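You operate a simulated robot arm through the tools that you are given. There is no shell and no other tool.

You run a simulated robot arm. Do the job below in one go: nothing can be reset, and whatever is moved stays where it is left.

TASK
Fill the tumbler to the High mark and run the batch till Done lights.
Fine: one start; switch the tumbler off afterwards.

Only the result counts: the job must be done as asked and must still hold three seconds after the hand-in. Knocking over, shifting, dropping, spilling or breaking anything else fails it.

THE ROBOT
A 7-joint arm with a two-finger parallel gripper, fixed in place. Base frame: the origin is at the foot of the arm, x ahead of it, y to its left, z up. Readings come in m, degrees, newtons and seconds.
Its first joint turns from -132.0 to 132.0 degrees. Payload 3.91 kg.
The tool frame sits at the grasp point between the pads (the TCP): z along the fingers, y along the line on which they close. The tips reach 0.03 m beyond it. Largest opening 0.11 m; finger width 0.02, thickness 0.01; the body of the gripper, 0.048 by 0.112 m, starts 0.055 m behind the TCP.
Orientation is that of the tool frame in the base frame, as [roll, pitch, yaw] about the fixed x, y, z axes, in that order (R = Rz(yaw) Ry(pitch) Rx(roll)). With the fingers straight down and closing along the base's y, the tool's x points along the base's -x, its y along +y and its z along -z.

THE INTERFACE
- The arm moves only by the tool send_rows. Its argument "plan" is a list of rows, each a list of 7 numbers: the turn, a rotation vector about the tool's x, y, z in degrees, then the shift along the tool's x, y, z in m, then the gripper command, from -1 (fully open) to 1 (shut), values between in proportion. In form: [[wx, wy, wz, x, y, z, fingers], ...]. A call has 1 to 20 rows; each row is the pose to reach, as a shift and turn from the pose commanded when the call began, along the tool's axes at that moment. Rows are played at 5 a second. More than 0.05 m and 8.6 degrees between two rows, or a gripper value outside its range, and nothing of the call is played. Where a pose cannot be reached the arm comes as near as it can. A force on the tool above 90 N (or 10 N above the force at the start of the call, whichever is more), or a blocked arm, ends the call early, and 0.2 s more pass. The fingers move at their own pace (about 0.108 m/s each) and stop on an object; they squeeze with about 29 N. The grip force told is the motor's: it shows also when the fingers shut on nothing. Time passes only in rows, and 0.2 s behind the last, so rows that repeat a pose let the fingers close. The reply holds the time, the measured pose of the TCP, the force on the tool along the base axes, the opening and the grip force, in the units named above and with some noise, with the torque about the TCP (base axes, N m) and any sound that the robot's microphone picked up, and new pictures: "show" is both (left out), scene, wrist or none.
- Cameras (640 x 400 px; columns grow to the right, rows downward): "scene" is fixed at [0.3978, 0.6494, 1.5053]; the picture's right is [-0.85, -0.52, 0.00], its down [-0.34, 0.55, -0.77] and it looks along [0.40, -0.65, -0.64] (base axes); focal length 312 px, centre (320, 200). "wrist" rides on the gripper at [0.072, 0.017, -0.103] in the tool frame; the picture's right is [-0.23, 0.97, 0.00], its down [-0.76, -0.18, -0.62] and it looks along [-0.61, -0.14, 0.78] (tool axes); focal length 222 px, centre (320, 200). There is no depth. A picture from a camera that has moved, and an enlarged one, comes with that camera's place and axes in the base frame and with its lens.
- enlarge(camera, box): a new picture of the part [left, top, right, bottom] of that camera's present view, enlarged. No time passes.
- finish_job(): hands the job in; it is judged then, once.

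Nothing tells you positions but the pictures and the camera data. Unless the task says otherwise, let go and move clear before handing in.

The tools are called after "Call:" as a command line: name --pt "numbers of a row" for each row, then --argument value for the rest, lists and objects as JSON in quotes. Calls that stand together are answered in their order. send_rows: Moves the arm, as the interface text tells. Its arguments: {"type":"object","properties":{"plan":{"type":"array","items":{"type":"array","items":{"type":"number"}}},"show":{"type":"string","enum":["both","scene","wrist","none"]}},"required":["plan"]} The other tools are called the same way: enlarge (camera, box) takes an enlarged picture of a part of a camera's view; finish_job () hands the job in.

At the start:

```text
clock: 0.0
eef_pos: [0.6218, -0.1682, 1.0788]
orientation: [-180.0, 0.1, 180.0]
contact_force: [-0.2, -1.0, -0.3]
torque: [0.06, 0.03, -0.01]
finger_gap: 0.11
grip_force: 0.0
```

scene: 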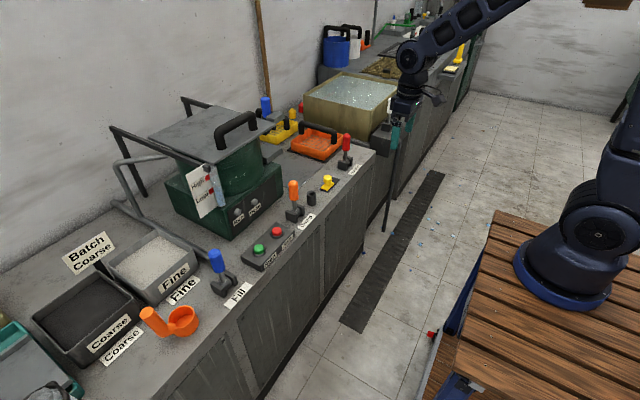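
wrist: 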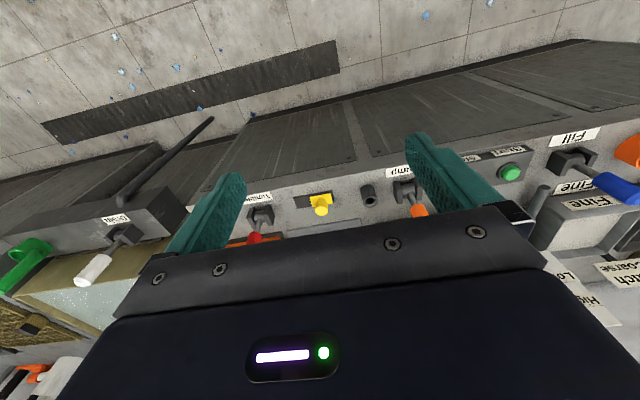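

I see a workbench with a tumbler (green drum), levers (blue "Fill", orange "Dump?", red "Tumbler?"), Start/Stop buttons, and bins of coarse/fine media. I'll look closer before moving.

Call:
enlarge --camera "scene" --box '[140, 90, 300, 250]'

Call:
enlarge --camera "scene" --box '[20, 220, 260, 380]'

Call:
enlarge --camera "scene" --box '[230, 120, 390, 280]'

Call:
enlarge --camera "scene" --box '[280, 0, 500, 140]'

Call:
enlarge --camera "wrist" --box '[340, 100, 640, 330]'

Call:
enlarge --camera "wrist" --box '[0, 100, 340, 330]'

```text
2.50 times, centred on (220, 170) of scene
camera zoom: at [0.3978, 0.6494, 1.5053], right [-0.85, -0.52, 0.0], down [-0.34, 0.55, -0.77], along [0.4, -0.65, -0.64], focal length 780 px, centre (570, 275)
```

zoom: 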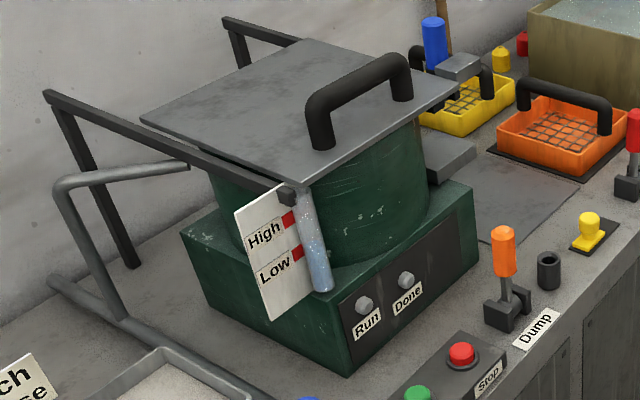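

```text
2.50 times, centred on (140, 300) of scene
camera zoom: at [0.3978, 0.6494, 1.5053], right [-0.85, -0.52, 0.0], down [-0.34, 0.55, -0.77], along [0.4, -0.65, -0.64], focal length 780 px, centre (770, -50)
```

zoom: 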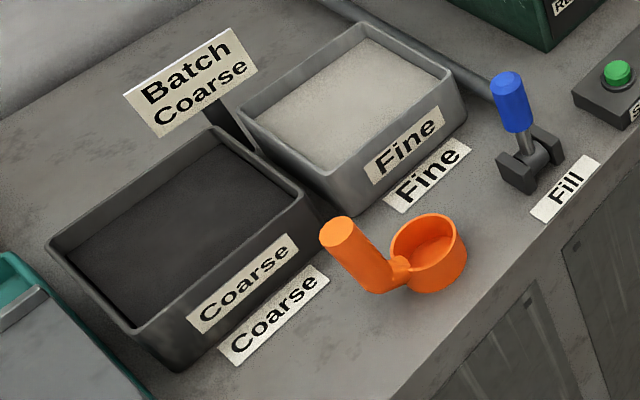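

```text
2.50 times, centred on (310, 200) of scene
camera zoom: at [0.3978, 0.6494, 1.5053], right [-0.85, -0.52, 0.0], down [-0.34, 0.55, -0.77], along [0.4, -0.65, -0.64], focal length 780 px, centre (345, 200)
```

zoom: 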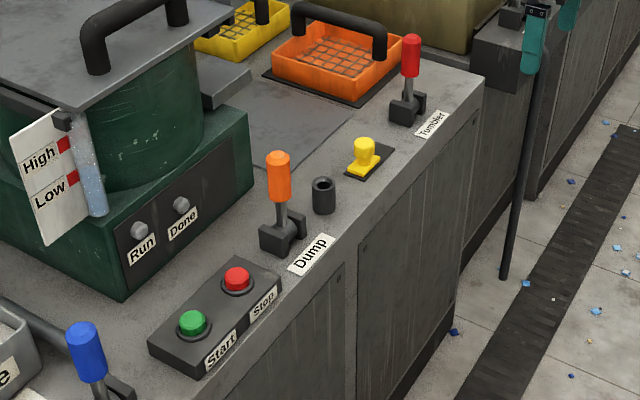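

```text
2.86 times, centred on (390, 70) of scene
camera zoom: at [0.3978, 0.6494, 1.5053], right [-0.85, -0.52, 0.0], down [-0.34, 0.55, -0.77], along [0.4, -0.65, -0.64], focal length 891 px, centre (120, 571)
```

zoom: 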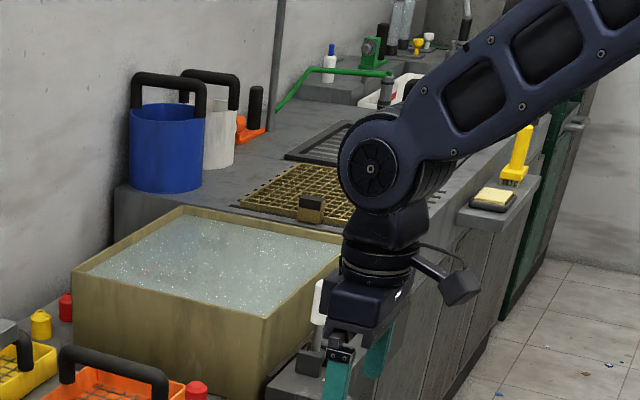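

```text
1.74 times, centred on (490, 215) of wrist
camera zoom: at [0.5516, -0.1512, 1.1831], right [0.23, 0.97, 0.0], down [0.76, -0.18, 0.62], along [0.61, -0.14, -0.78], focal length 386 px, centre (24, 174)
```

zoom: 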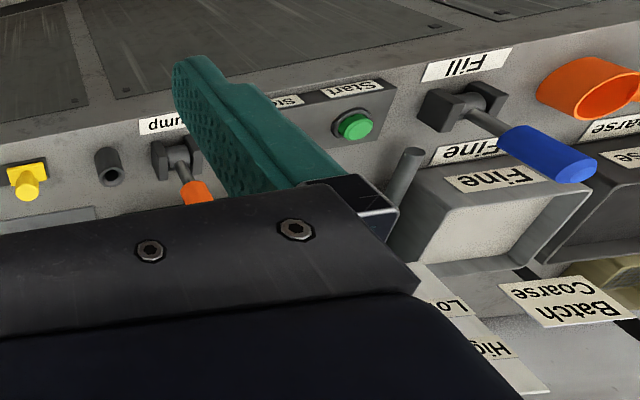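

```text
1.74 times, centred on (170, 215) of wrist
camera zoom: at [0.5516, -0.1512, 1.1831], right [0.23, 0.97, 0.0], down [0.76, -0.18, 0.62], along [0.61, -0.14, -0.78], focal length 386 px, centre (581, 174)
```

zoom: 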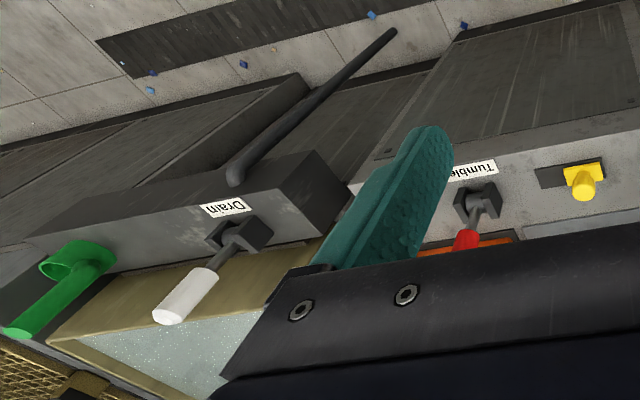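

The controls are Fill (blue), Start/Stop, Dump (orange), Tumbler (red) and Drain further right; a sight tube with High/Low flags sits at the drum's corner. I'll zoom in on the key parts.

Call:
enlarge --camera "scene" --box '[185, 155, 245, 225]'

Call:
enlarge --camera "scene" --box '[315, 120, 375, 200]'

Call:
enlarge --camera "scene" --box '[195, 235, 265, 315]'

Call:
enlarge --camera "scene" --box '[100, 90, 280, 200]'

Call:
enlarge --camera "scene" --box '[240, 170, 330, 270]'

Call:
enlarge --camera "scene" --box '[0, 270, 140, 400]'

```text
5.71 times, centred on (215, 190) of scene
camera zoom: at [0.3978, 0.6494, 1.5053], right [-0.85, -0.52, 0.0], down [-0.34, 0.55, -0.77], along [0.4, -0.65, -0.64], focal length 1782 px, centre (920, 257)
```

zoom: 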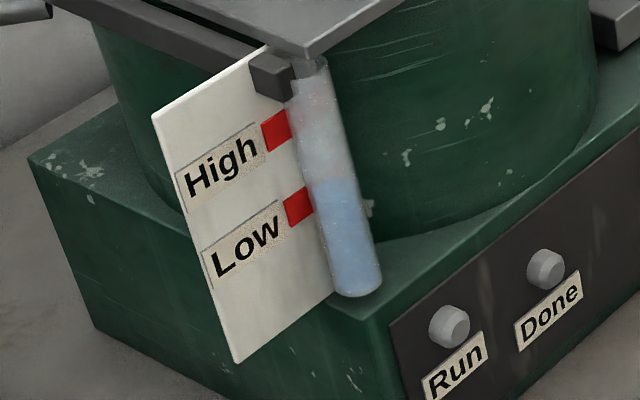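

```text
5.00 times, centred on (345, 160) of scene
camera zoom: at [0.3978, 0.6494, 1.5053], right [-0.85, -0.52, 0.0], down [-0.34, 0.55, -0.77], along [0.4, -0.65, -0.64], focal length 1559 px, centre (195, 400)
```

zoom: 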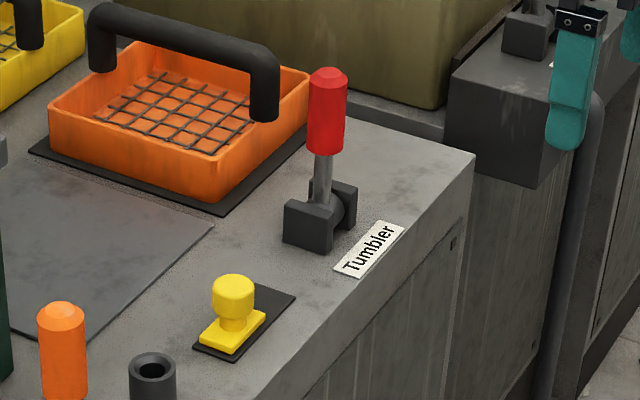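

```text
5.00 times, centred on (230, 275) of scene
camera zoom: at [0.3978, 0.6494, 1.5053], right [-0.85, -0.52, 0.0], down [-0.34, 0.55, -0.77], along [0.4, -0.65, -0.64], focal length 1559 px, centre (770, -175)
```

zoom: 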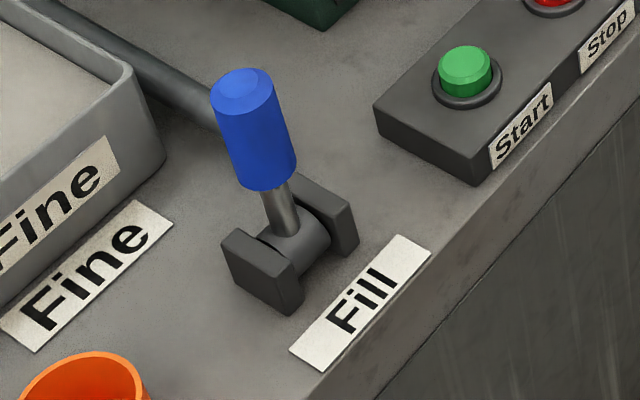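

```text
3.56 times, centred on (190, 145) of scene
camera zoom: at [0.3978, 0.6494, 1.5053], right [-0.85, -0.52, 0.0], down [-0.34, 0.55, -0.77], along [0.4, -0.65, -0.64], focal length 1109 px, centre (782, 396)
```

zoom: 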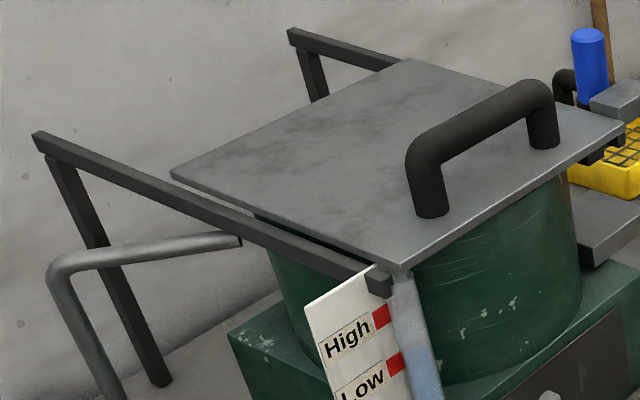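

```text
4.00 times, centred on (285, 220) of scene
camera zoom: at [0.3978, 0.6494, 1.5053], right [-0.85, -0.52, 0.0], down [-0.34, 0.55, -0.77], along [0.4, -0.65, -0.64], focal length 1247 px, centre (460, 120)
```

zoom: 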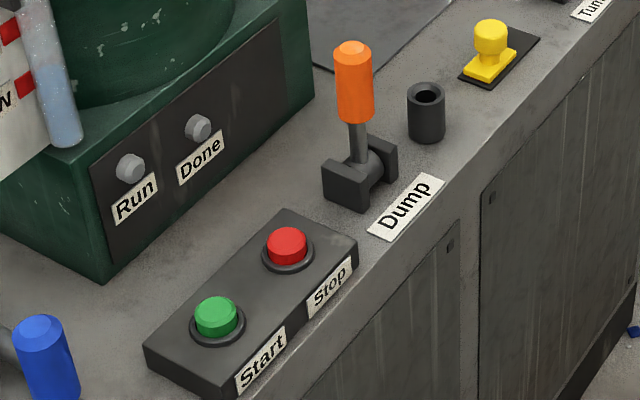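

```text
3.08 times, centred on (70, 335) of scene
camera zoom: at [0.3978, 0.6494, 1.5053], right [-0.85, -0.52, 0.0], down [-0.34, 0.55, -0.77], along [0.4, -0.65, -0.64], focal length 959 px, centre (1089, -215)
```

zoom: 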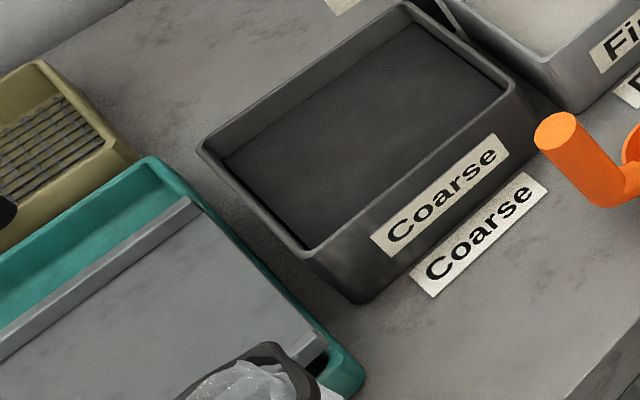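

All four levers look upright, with hubs at x≈0.913; Fill is at y≈0.337 and Tumbler at y≈-0.40. Start is at about (0.897, 0.197, 0.765), and the water sits just above Low. I'll move near the Fill lever and look with the wrist camera before touching anything.

Call:
send_rows --pt "0 0 0 -0.008 0.042 0.005 -1" --pt "0 0 0 -0.016 0.083 0.01 -1" --pt "0 0 0 -0.025 0.125 0.015 -1" --pt "0 0 0 -0.033 0.166 0.02 -1" --pt "0 0 0 -0.041 0.208 0.025 -1" --pt "0 0 0 -0.049 0.249 0.03 -1" --pt "0 0 0 -0.057 0.291 0.034 -1" --pt "0 0 0 -0.065 0.332 0.039 -1" --pt "0 0 0 -0.074 0.374 0.044 -1" --pt "0 0 0 -0.082 0.415 0.049 -1" --pt "0 0 0 -0.09 0.457 0.054 -1" --pt "0 0 0 -0.098 0.498 0.059 -1" --show "both"

```text
clock: 2.6
eef_pos: [0.7216, 0.3303, 1.0202]
orientation: [179.9, 0.0, 179.9]
contact_force: [0.9, 0.6, 0.7]
torque: [0.0, -0.01, 0.01]
finger_gap: 0.1099
grip_force: 0.1
camera wrist: at [0.6493, 0.3475, 1.1235], right [0.23, 0.97, 0.0], down [0.76, -0.18, 0.62], along [0.61, -0.14, -0.78], focal length 222 px, centre (320, 200)
```

scene: 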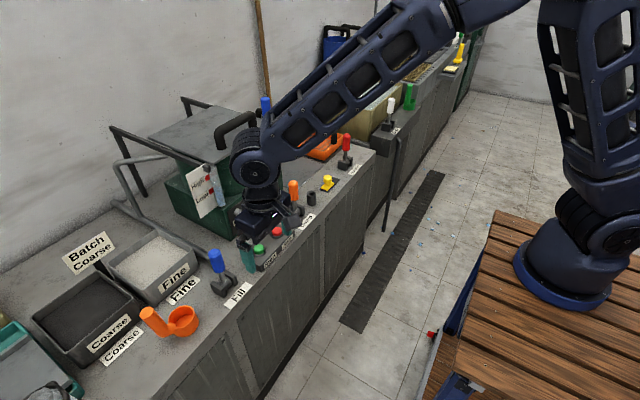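
wrist: 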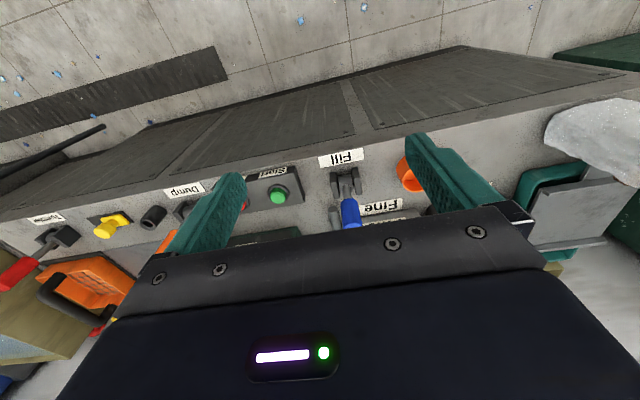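

The hand is near the Fill lever; next I'll check the lever's stance and the gauge closely.

Call:
enlarge --camera "wrist" --box '[240, 130, 420, 240]'

Call:
enlarge --camera "scene" --box '[185, 155, 245, 225]'

Call:
enlarge --camera "scene" --box '[180, 200, 300, 310]'

Call:
enlarge --camera "scene" --box '[330, 60, 440, 200]'

```text
3.56 times, centred on (330, 185) of wrist
camera zoom: at [0.6493, 0.3475, 1.1235], right [0.23, 0.97, 0.0], down [0.76, -0.18, 0.62], along [0.61, -0.14, -0.78], focal length 790 px, centre (284, 253)
```

zoom: 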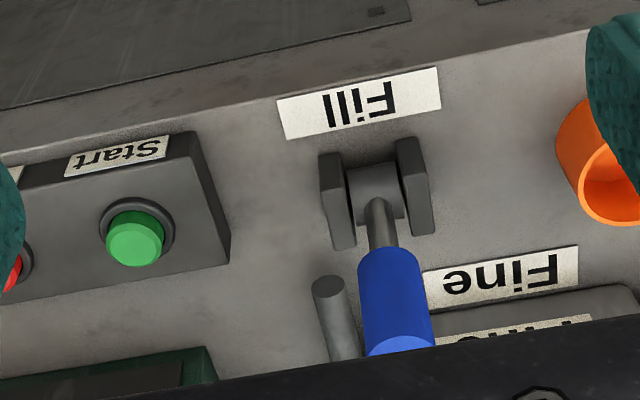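

```text
5.71 times, centred on (215, 190) of scene
camera zoom: at [0.3978, 0.6494, 1.5053], right [-0.85, -0.52, 0.0], down [-0.34, 0.55, -0.77], along [0.4, -0.65, -0.64], focal length 1782 px, centre (920, 257)
```

zoom: 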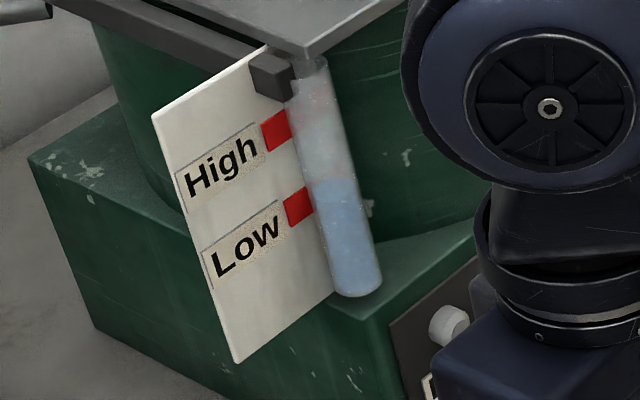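

```text
3.64 times, centred on (240, 255) of scene
camera zoom: at [0.3978, 0.6494, 1.5053], right [-0.85, -0.52, 0.0], down [-0.34, 0.55, -0.77], along [0.4, -0.65, -0.64], focal length 1134 px, centre (611, 0)
```

zoom: 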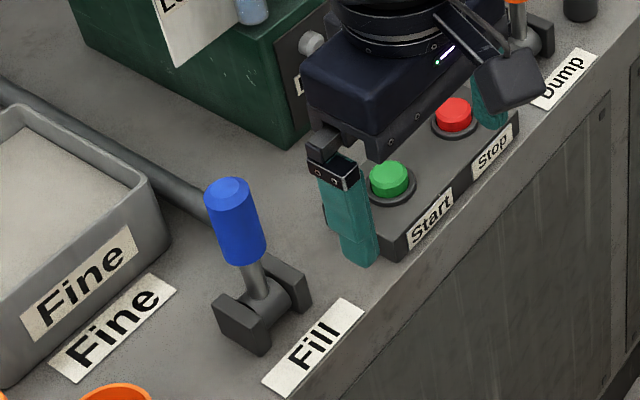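

```text
2.86 times, centred on (385, 130) of scene
camera zoom: at [0.3978, 0.6494, 1.5053], right [-0.85, -0.52, 0.0], down [-0.34, 0.55, -0.77], along [0.4, -0.65, -0.64], focal length 891 px, centre (134, 400)
```

zoom: 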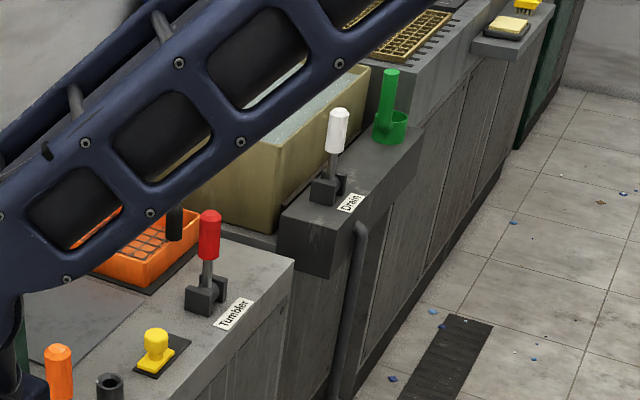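

Fill is closed (the level is unchanged) and the lever is upright with its handle axis at about (0.912, 0.340). I'll move above it with open fingers and check alignment.

Call:
send_rows --pt "0 0 0 -0.04 0.002 0.012 -1" --pt "0 0 0 -0.08 0.004 0.024 -1" --pt "0 0 0 -0.12 0.006 0.036 -1" --pt "0 0 0 -0.158 0.008 0.048 -1" --pt "0 0 0 -0.19 0.01 0.06 -1" --pt "0 0 0 -0.19 0.01 0.06 -1" --show "both"

```text
clock: 4.0
eef_pos: [0.9111, 0.3395, 0.9586]
orientation: [-179.9, 0.0, 179.9]
contact_force: [-1.1, 0.0, -0.2]
torque: [0.02, 0.03, 0.0]
finger_gap: 0.1101
grip_force: 0.1
camera wrist: at [0.84, 0.3565, 1.063], right [0.23, 0.97, 0.0], down [0.76, -0.18, 0.62], along [0.61, -0.14, -0.78], focal length 222 px, centre (320, 200)
```

scene: 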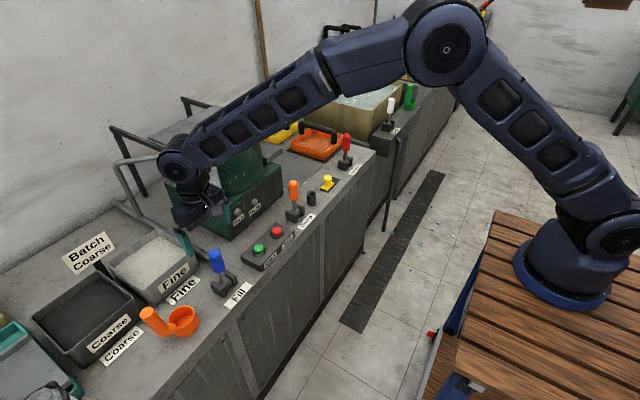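
wrist: 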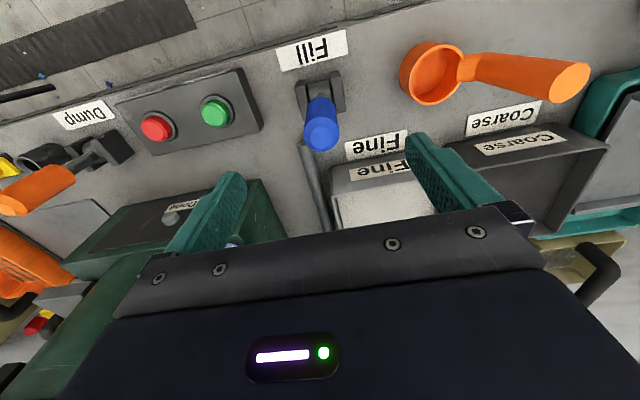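

The lever top lies exactly below the TCP. I'll descend to z≈0.85 and close on the handle.

Call:
send_rows --pt "0 0 0 0 0 0.04 -1" --pt "0 0 0 0 0 0.08 -1" --pt "0 0 0 0 0 0.109 -1" --pt "0 0 0 0 0 0.109 -1" --show "both"

```text
clock: 5.0
eef_pos: [0.911, 0.3392, 0.8506]
orientation: [-179.9, 0.0, 179.9]
contact_force: [-0.1, -0.5, -0.1]
torque: [0.02, 0.06, 0.02]
finger_gap: 0.11
grip_force: 0.2
camera wrist: at [0.8393, 0.3565, 0.9541], right [0.23, 0.97, 0.0], down [0.76, -0.18, 0.62], along [0.61, -0.14, -0.78], focal length 222 px, centre (320, 200)
```

scene: 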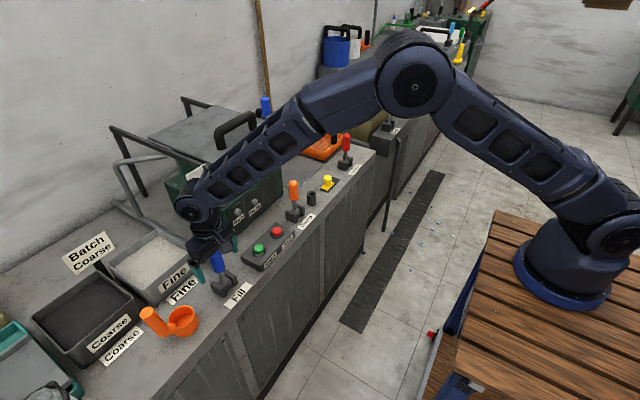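
wrist: 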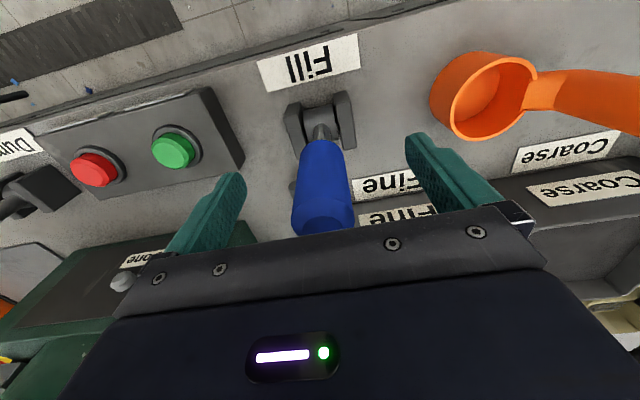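

The handle is centred between the pads. Closing the grip now.

Call:
send_rows --pt "0 0 0 0 0 0 1" --pt "0 0 0 0 0 0 1" --pt "0 0 0 0 0 0 1" --show "both"

Call:
enlarge --camera "scene" --box '[170, 150, 260, 300]'

Call:
enlarge --camera "wrist" --box '[100, 200, 340, 350]'

```text
clock: 5.8
eef_pos: [0.9116, 0.3411, 0.8508]
orientation: [179.9, 0.1, -180.0]
contact_force: [2.3, 6.5, -1.3]
torque: [-0.91, -0.18, 0.04]
finger_gap: 0.0316
grip_force: 44.9
camera wrist: at [0.8393, 0.357, 0.9542], right [0.23, 0.97, 0.0], down [0.76, -0.18, 0.62], along [0.61, -0.14, -0.78], focal length 222 px, centre (320, 200)
```

scene: 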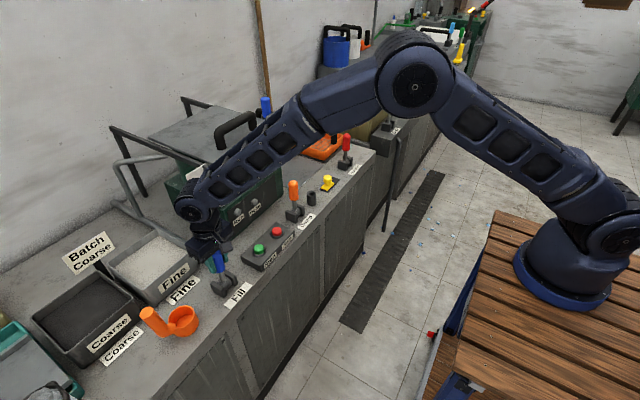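
wrist: 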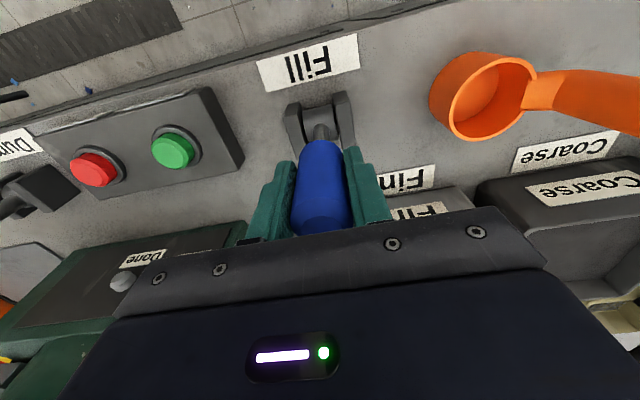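

```text
2.67 times, centred on (215, 225) of scene
camera zoom: at [0.3978, 0.6494, 1.5053], right [-0.85, -0.52, 0.0], down [-0.34, 0.55, -0.77], along [0.4, -0.65, -0.64], focal length 832 px, centre (600, 133)
```

zoom: 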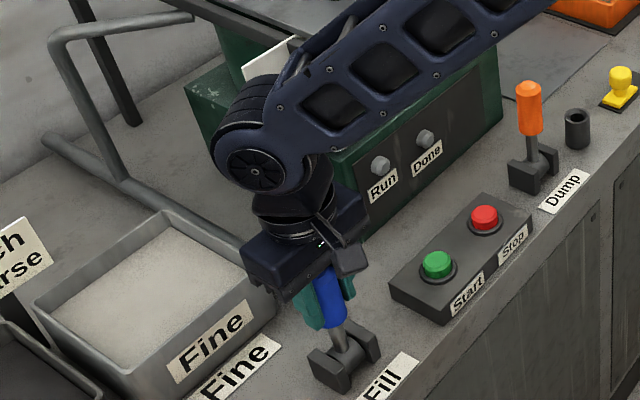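

```text
2.67 times, centred on (220, 275) of wrist
camera zoom: at [0.8393, 0.357, 0.9542], right [0.23, 0.97, 0.0], down [0.76, -0.18, 0.62], along [0.61, -0.14, -0.78], focal length 592 px, centre (587, 0)
```

zoom: 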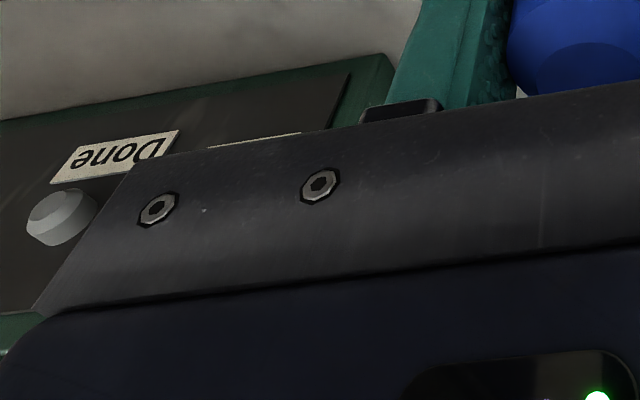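

I have hold of the handle (gap 0.032 m). I'll pull gently toward the robot along the arc and see how the lever responds.

Call:
send_rows --pt "0 0 0 0.012 0 0.0007 1" --show "both"

```text
clock: 6.2
eef_pos: [0.8999, 0.3391, 0.8501]
orientation: [-180.0, 0.1, -180.0]
contact_force: [18.0, 10.4, -3.2]
torque: [-1.21, -1.71, 0.28]
finger_gap: 0.0317
grip_force: 44.7
camera wrist: at [0.8285, 0.3569, 0.9538], right [0.23, 0.97, 0.0], down [0.76, -0.18, 0.62], along [0.61, -0.14, -0.78], focal length 222 px, centre (320, 200)
```

scene: 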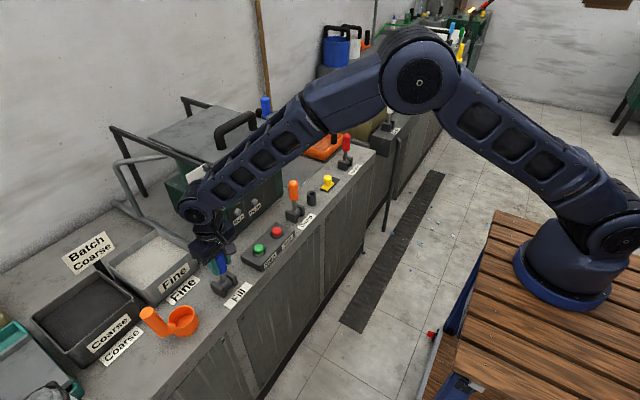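
wrist: 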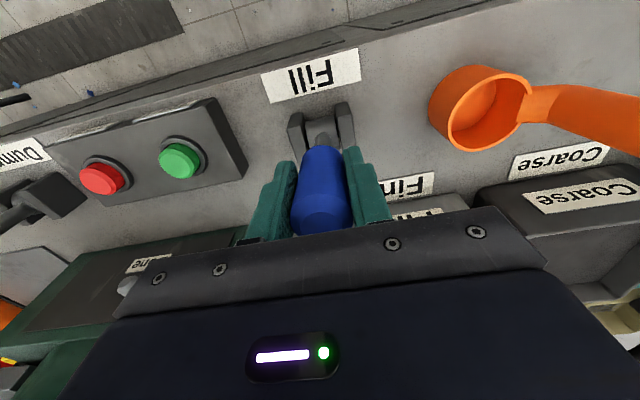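

The lever follows with about 18 N resistance. I'll pull a bit further in small steps and watch for sound or flow.

Call:
send_rows --pt "0 0 0 0.022 0 0.0053 1" --show "both"

```text
clock: 6.6
eef_pos: [0.8781, 0.3419, 0.8461]
orientation: [180.0, 0.0, 179.9]
contact_force: [13.0, 11.7, 6.8]
torque: [-0.88, -1.35, 0.03]
finger_gap: 0.0317
grip_force: 44.9
camera wrist: at [0.8056, 0.3569, 0.9495], right [0.23, 0.97, 0.0], down [0.76, -0.18, 0.62], along [0.61, -0.14, -0.78], focal length 222 px, centre (320, 200)
```

scene: 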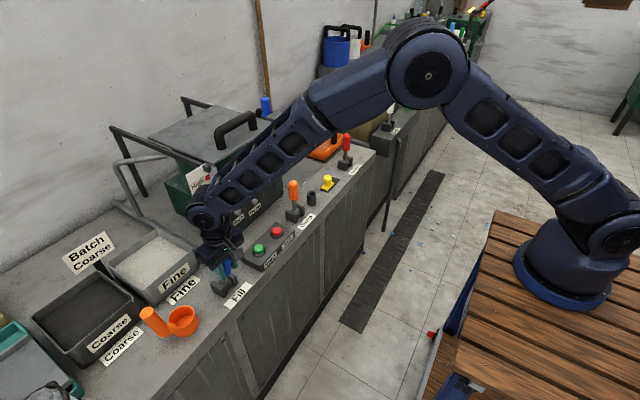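
wrist: 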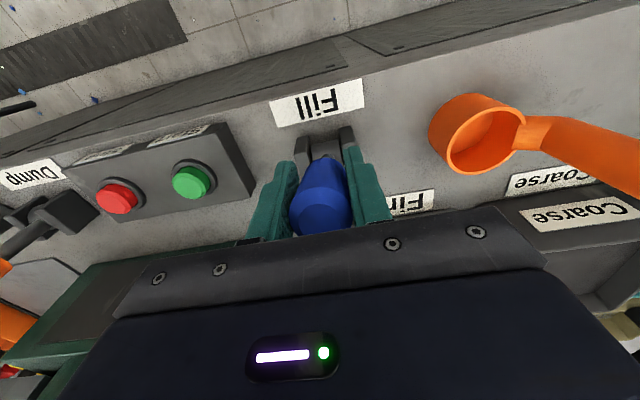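

Call:
enlarge --camera "scene" --box '[180, 150, 250, 230]'

Call:
enlarge --camera "wrist" --box '[250, 80, 400, 240]'

```text
5.00 times, centred on (215, 190) of scene
camera zoom: at [0.3978, 0.6494, 1.5053], right [-0.85, -0.52, 0.0], down [-0.34, 0.55, -0.77], along [0.4, -0.65, -0.64], focal length 1559 px, centre (845, 250)
```

zoom: 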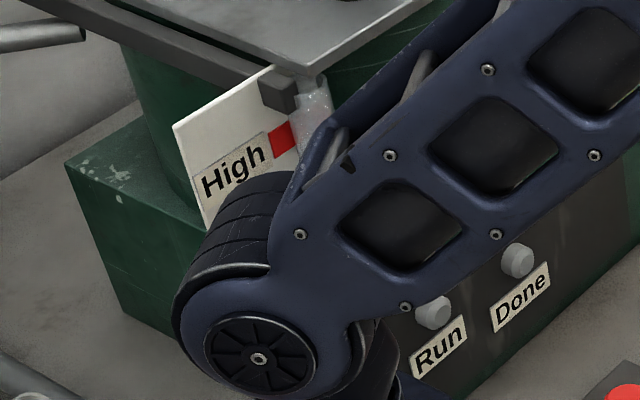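

```text
2.50 times, centred on (325, 160) of wrist
camera zoom: at [0.8056, 0.3569, 0.9495], right [0.23, 0.97, 0.0], down [0.76, -0.18, 0.62], along [0.61, -0.14, -0.78], focal length 555 px, centre (308, 300)
```

zoom: 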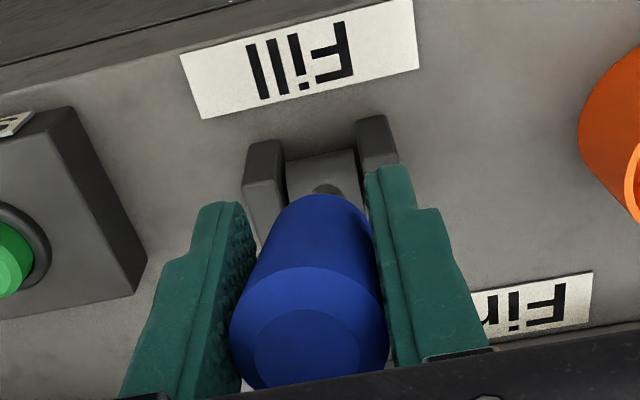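

The gauge comes into view as the lever tilts toward the robot, so I'll keep pulling in small steps.

Call:
send_rows --pt "0 0 0 0.0232 0 0.012 1" --show "both"

Call:
enlarge --camera "scene" --box '[180, 150, 250, 230]'

```text
clock: 7.0
eef_pos: [0.8531, 0.3402, 0.835]
orientation: [-180.0, 0.0, -180.0]
contact_force: [-1.0, -2.5, 31.2]
torque: [-0.46, -1.43, -0.04]
finger_gap: 0.0318
grip_force: 45.1
camera wrist: at [0.7819, 0.357, 0.9385], right [0.23, 0.97, 0.0], down [0.76, -0.18, 0.62], along [0.61, -0.14, -0.78], focal length 222 px, centre (320, 200)
```

scene: 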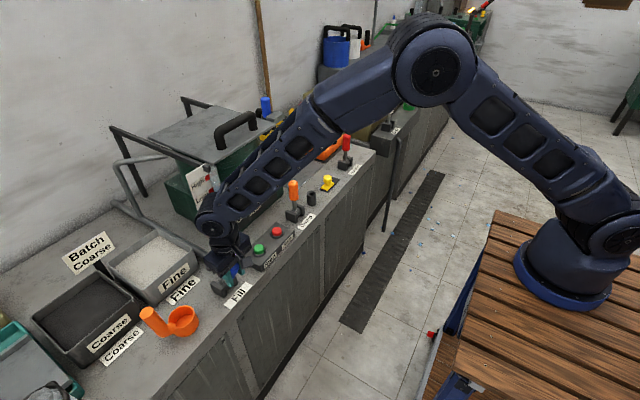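
wrist: 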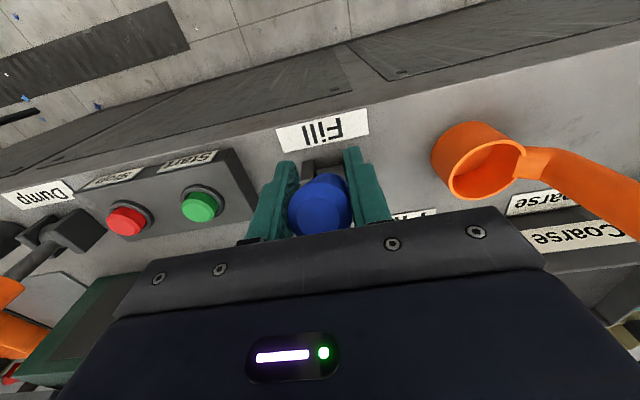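

```text
5.00 times, centred on (215, 190) of scene
camera zoom: at [0.3978, 0.6494, 1.5053], right [-0.85, -0.52, 0.0], down [-0.34, 0.55, -0.77], along [0.4, -0.65, -0.64], focal length 1559 px, centre (845, 250)
```

zoom: 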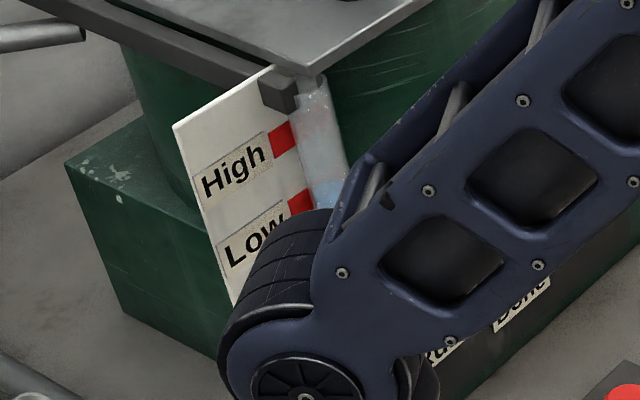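

The level is visible and still at its start height, so the valve isn't open yet at about 35°. Pulling further.

Call:
send_rows --pt "0 0 0 0.0145 0 0.0075 1" --show "scene"

Call:
enlarge --camera "scene" --box '[180, 150, 250, 230]'

```text
clock: 7.4
eef_pos: [0.8387, 0.3402, 0.8237]
orientation: [180.0, 0.1, -180.0]
contact_force: [7.7, 7.0, 12.0]
torque: [-0.56, -1.15, 0.0]
finger_gap: 0.0317
grip_force: 44.9
```

scene: 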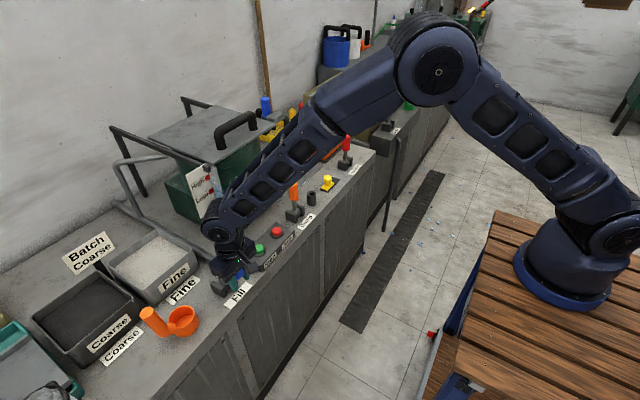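

```text
5.00 times, centred on (215, 190) of scene
camera zoom: at [0.3978, 0.6494, 1.5053], right [-0.85, -0.52, 0.0], down [-0.34, 0.55, -0.77], along [0.4, -0.65, -0.64], focal length 1559 px, centre (845, 250)
```

zoom: 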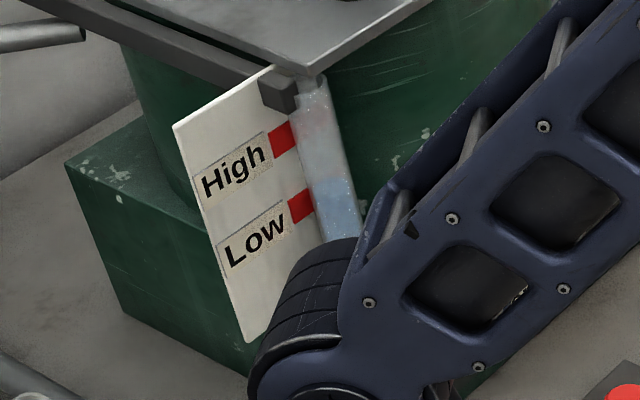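

Still no change in level; I'll pull a bit further along the arc.

Call:
send_rows --pt "0 0 0 0.014 0 0.014 1" --show "both"

Call:
enlarge --camera "scene" --box '[180, 150, 250, 230]'

```text
clock: 7.8
eef_pos: [0.8239, 0.3409, 0.812]
orientation: [-180.0, 0.1, -180.0]
contact_force: [-4.4, 5.7, 19.6]
torque: [-0.51, -1.25, -0.04]
finger_gap: 0.0315
grip_force: 45.3
camera wrist: at [0.7526, 0.357, 0.9154], right [0.23, 0.97, 0.0], down [0.76, -0.18, 0.62], along [0.61, -0.14, -0.78], focal length 222 px, centre (320, 200)
```

scene: 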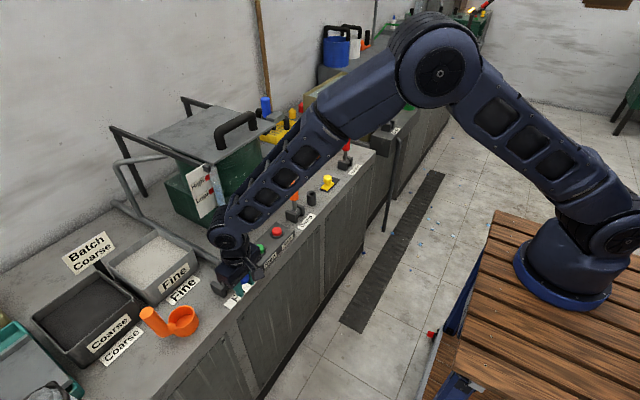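
wrist: 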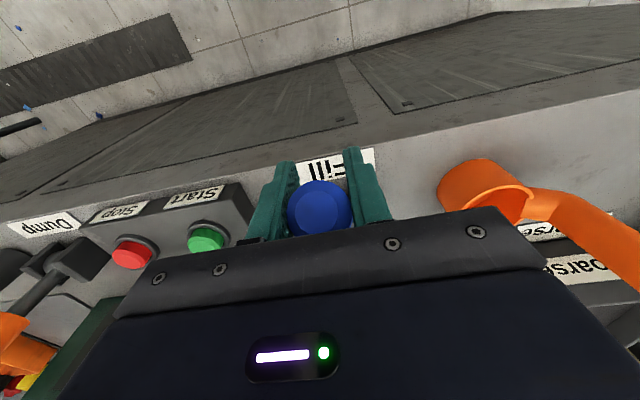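

```text
5.00 times, centred on (215, 190) of scene
camera zoom: at [0.3978, 0.6494, 1.5053], right [-0.85, -0.52, 0.0], down [-0.34, 0.55, -0.77], along [0.4, -0.65, -0.64], focal length 1559 px, centre (845, 250)
```

zoom: 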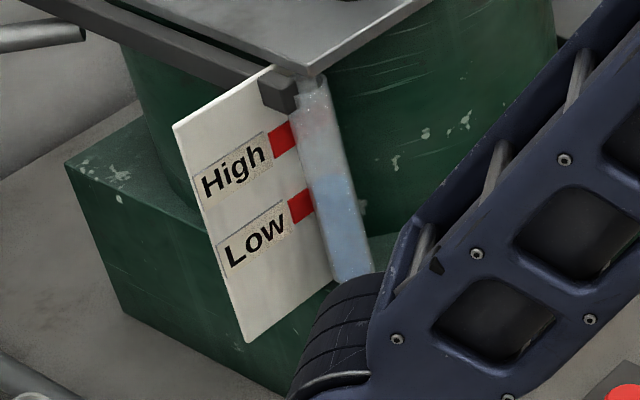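

Call:
enlarge --camera "scene" --box '[203, 163, 228, 208]'

```text
8.89 times, centred on (216, 186) of scene
camera zoom: at [0.3978, 0.6494, 1.5053], right [-0.85, -0.52, 0.0], down [-0.34, 0.55, -0.77], along [0.4, -0.65, -0.64], focal length 2772 px, centre (1249, 329)
```

zoom: 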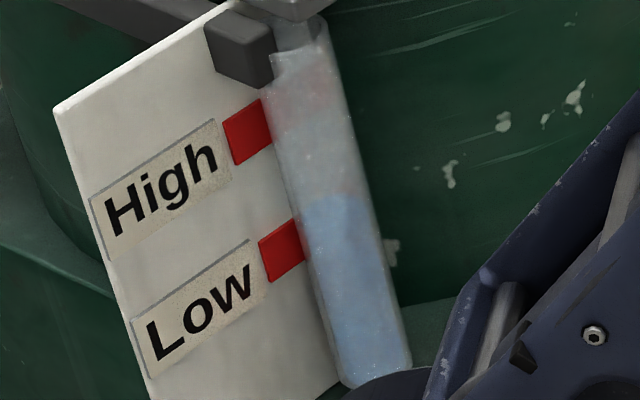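

Call:
send_rows --pt "0 0 0 0 0 0 1" --show "none"

Call:
enlarge --camera "scene" --box '[203, 163, 228, 208]'

```text
clock: 8.2
eef_pos: [0.8233, 0.3387, 0.811]
orientation: [180.0, 0.1, 180.0]
contact_force: [-9.9, 6.6, 19.4]
torque: [-0.39, -0.81, -0.13]
finger_gap: 0.0317
grip_force: 44.9
```

```text
8.89 times, centred on (216, 186) of scene
camera zoom: at [0.3978, 0.6494, 1.5053], right [-0.85, -0.52, 0.0], down [-0.34, 0.55, -0.77], along [0.4, -0.65, -0.64], focal length 2772 px, centre (1249, 329)
```

zoom: 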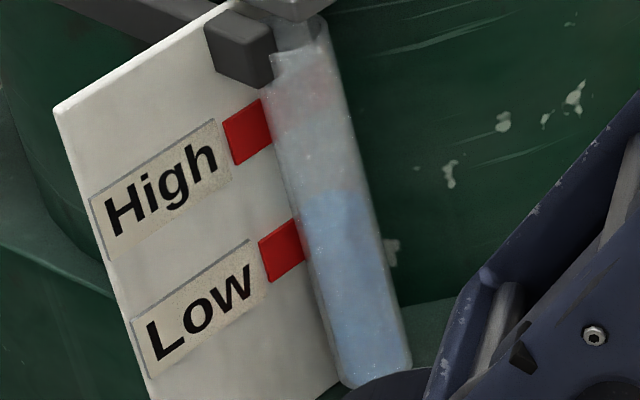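

Flow has started: the level is rising slowly, about 15 zoomed px/s. I'll look at the tube as finely as I can to calibrate the marks before letting more time pass.

Call:
enlarge --camera "scene" --box '[208, 163, 224, 183]'

Call:
enlarge --camera "scene" --box '[208, 178, 228, 203]'

```text
16.00 times, centred on (216, 173) of scene
camera zoom: at [0.3978, 0.6494, 1.5053], right [-0.85, -0.52, 0.0], down [-0.34, 0.55, -0.77], along [0.4, -0.65, -0.64], focal length 4989 px, centre (1984, 632)
```

zoom: 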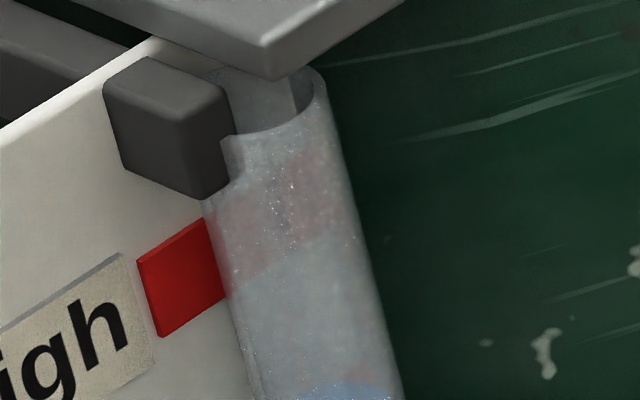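

```text
16.00 times, centred on (218, 190) of scene
camera zoom: at [0.3978, 0.6494, 1.5053], right [-0.85, -0.52, 0.0], down [-0.34, 0.55, -0.77], along [0.4, -0.65, -0.64], focal length 4989 px, centre (1952, 352)
```

zoom: 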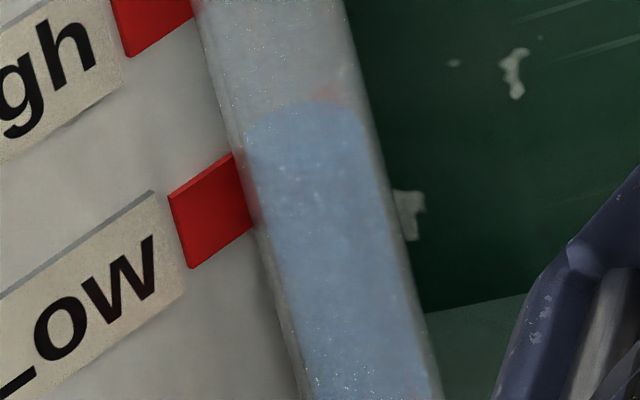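

The red flags continue behind the tube, so I can calibrate: at High, the surface's top rim should be at about row 175 in the unzoomed picture (now ≈184.3). I'll hold the lever open for 1.2 s and remeasure.

Call:
send_rows --pt "0 0 0 0 0 0 1" --pt "0 0 0 0 0 0 1" --pt "0 0 0 0 0 0 1" --pt "0 0 0 0 0 0 1" --pt "0 0 0 0 0 0 1" --show "none"

Call:
enlarge --camera "scene" --box '[208, 168, 228, 193]'

```text
clock: 9.4
eef_pos: [0.8245, 0.3387, 0.8114]
orientation: [180.0, 0.0, 180.0]
contact_force: [-22.1, 8.9, 13.2]
torque: [-0.35, 0.05, -0.23]
finger_gap: 0.0317
grip_force: 44.5
```

```text
16.00 times, centred on (218, 180) of scene
camera zoom: at [0.3978, 0.6494, 1.5053], right [-0.85, -0.52, 0.0], down [-0.34, 0.55, -0.77], along [0.4, -0.65, -0.64], focal length 4989 px, centre (1952, 512)
```

zoom: 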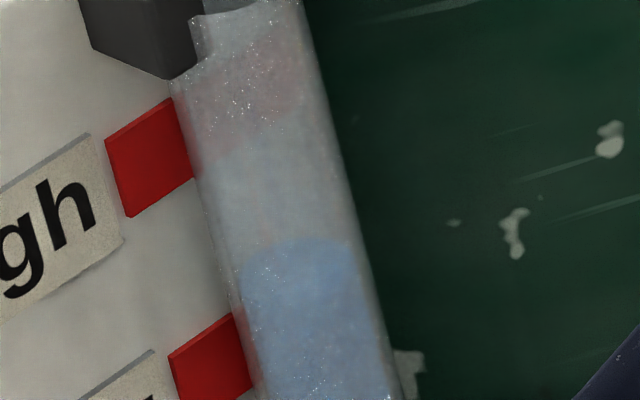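

Rate is about 1 unzoomed px/s, and roughly 8 px remain. I'll hold 3.2 s more and remeasure.

Call:
send_rows --pt "0 0 0 0 0 0 1" --pt "0 0 0 0 0 0 1" --pt "0 0 0 0 0 0 1" --pt "0 0 0 0 0 0 1" --pt "0 0 0 0 0 0 1" --pt "0 0 0 0 0 0 1" --pt "0 0 0 0 0 0 1" --pt "0 0 0 0 0 0 1" --pt "0 0 0 0 0 0 1" --pt "0 0 0 0 0 0 1" --pt "0 0 0 0 0 0 1" --pt "0 0 0 0 0 0 1" --pt "0 0 0 0 0 0 1" --pt "0 0 0 0 0 0 1" --pt "0 0 0 0 0 0 1" --show "none"

Call:
enlarge --camera "scene" --box '[208, 163, 228, 188]'

```text
clock: 12.6
eef_pos: [0.8259, 0.3408, 0.8125]
orientation: [180.0, 0.1, 180.0]
contact_force: [-18.7, 13.1, 15.2]
torque: [-0.46, -0.2, -0.18]
finger_gap: 0.0316
grip_force: 44.9
```

```text
16.00 times, centred on (218, 176) of scene
camera zoom: at [0.3978, 0.6494, 1.5053], right [-0.85, -0.52, 0.0], down [-0.34, 0.55, -0.77], along [0.4, -0.65, -0.64], focal length 4989 px, centre (1952, 592)
```

zoom: 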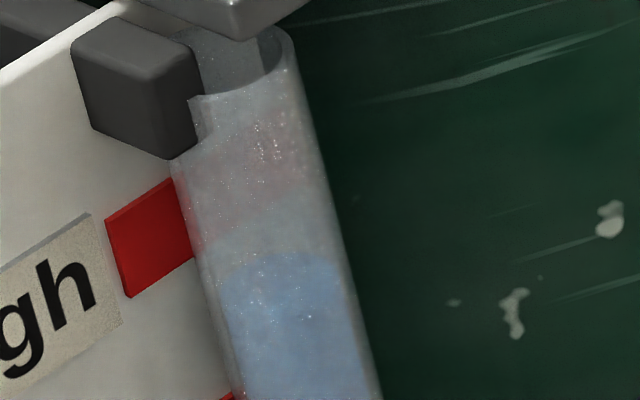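

The surface rim is at about 178.6 and the target is about 174.5. I'll hold 1.4 s more and remeasure before closing.

Call:
send_rows --pt "0 0 0 0 0 0 1" --pt "0 0 0 0 0 0 1" --pt "0 0 0 0 0 0 1" --pt "0 0 0 0 0 0 1" --pt "0 0 0 0 0 0 1" --pt "0 0 0 0 0 0 1" --show "none"

Call:
enlarge --camera "scene" --box '[208, 163, 228, 188]'

```text
clock: 14.0
eef_pos: [0.8251, 0.3394, 0.8125]
orientation: [180.0, 0.1, 179.9]
contact_force: [-11.0, 13.6, 16.4]
torque: [-0.52, -0.57, -0.12]
finger_gap: 0.0315
grip_force: 44.9
```

```text
16.00 times, centred on (218, 176) of scene
camera zoom: at [0.3978, 0.6494, 1.5053], right [-0.85, -0.52, 0.0], down [-0.34, 0.55, -0.77], along [0.4, -0.65, -0.64], focal length 4989 px, centre (1952, 592)
```

zoom: 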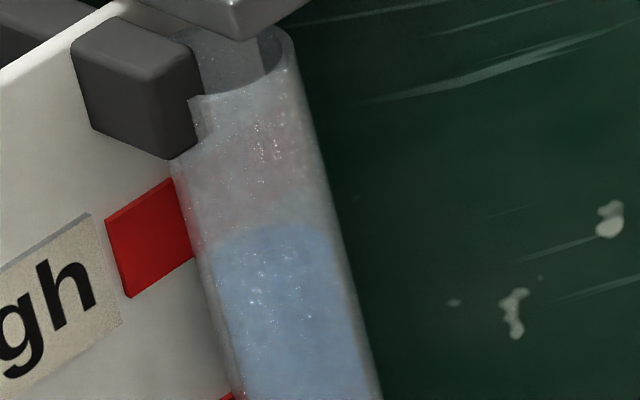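

Rim at row ≈176.9, rising 1.25 px/s. I'll hold 1.2 s more, then close.

Call:
send_rows --pt "0 0 0 0 0 0 1" --pt "0 0 0 0 0 0 1" --pt "0 0 0 0 0 0 1" --pt "0 0 0 0 0 0 1" --pt "0 0 0 0 0 0 1" --show "none"

Call:
enlarge --camera "scene" --box '[208, 163, 228, 188]'

Call:
enlarge --camera "scene" --box '[203, 163, 228, 208]'

```text
clock: 15.2
eef_pos: [0.8235, 0.3402, 0.8116]
orientation: [-180.0, 0.0, -180.0]
contact_force: [-9.2, 12.0, 17.2]
torque: [-0.51, -0.59, -0.22]
finger_gap: 0.0316
grip_force: 45.3
```

```text
16.00 times, centred on (218, 176) of scene
camera zoom: at [0.3978, 0.6494, 1.5053], right [-0.85, -0.52, 0.0], down [-0.34, 0.55, -0.77], along [0.4, -0.65, -0.64], focal length 4989 px, centre (1952, 592)
```

zoom: 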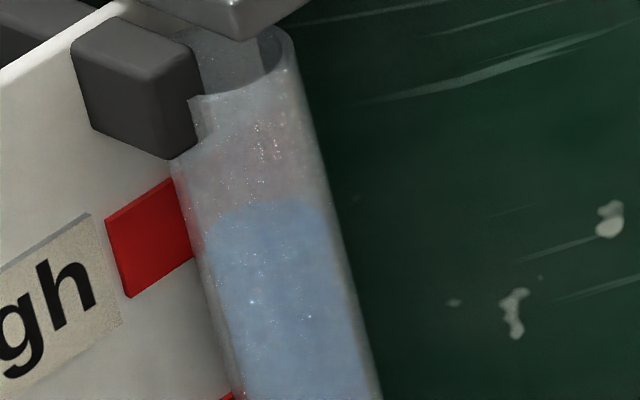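

```text
8.89 times, centred on (216, 186) of scene
camera zoom: at [0.3978, 0.6494, 1.5053], right [-0.85, -0.52, 0.0], down [-0.34, 0.55, -0.77], along [0.4, -0.65, -0.64], focal length 2772 px, centre (1249, 329)
```

zoom: 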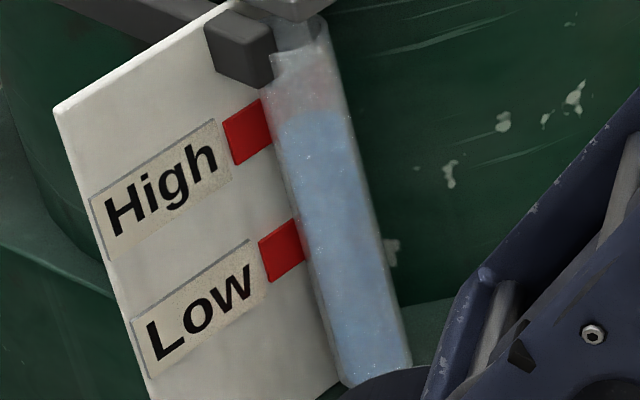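

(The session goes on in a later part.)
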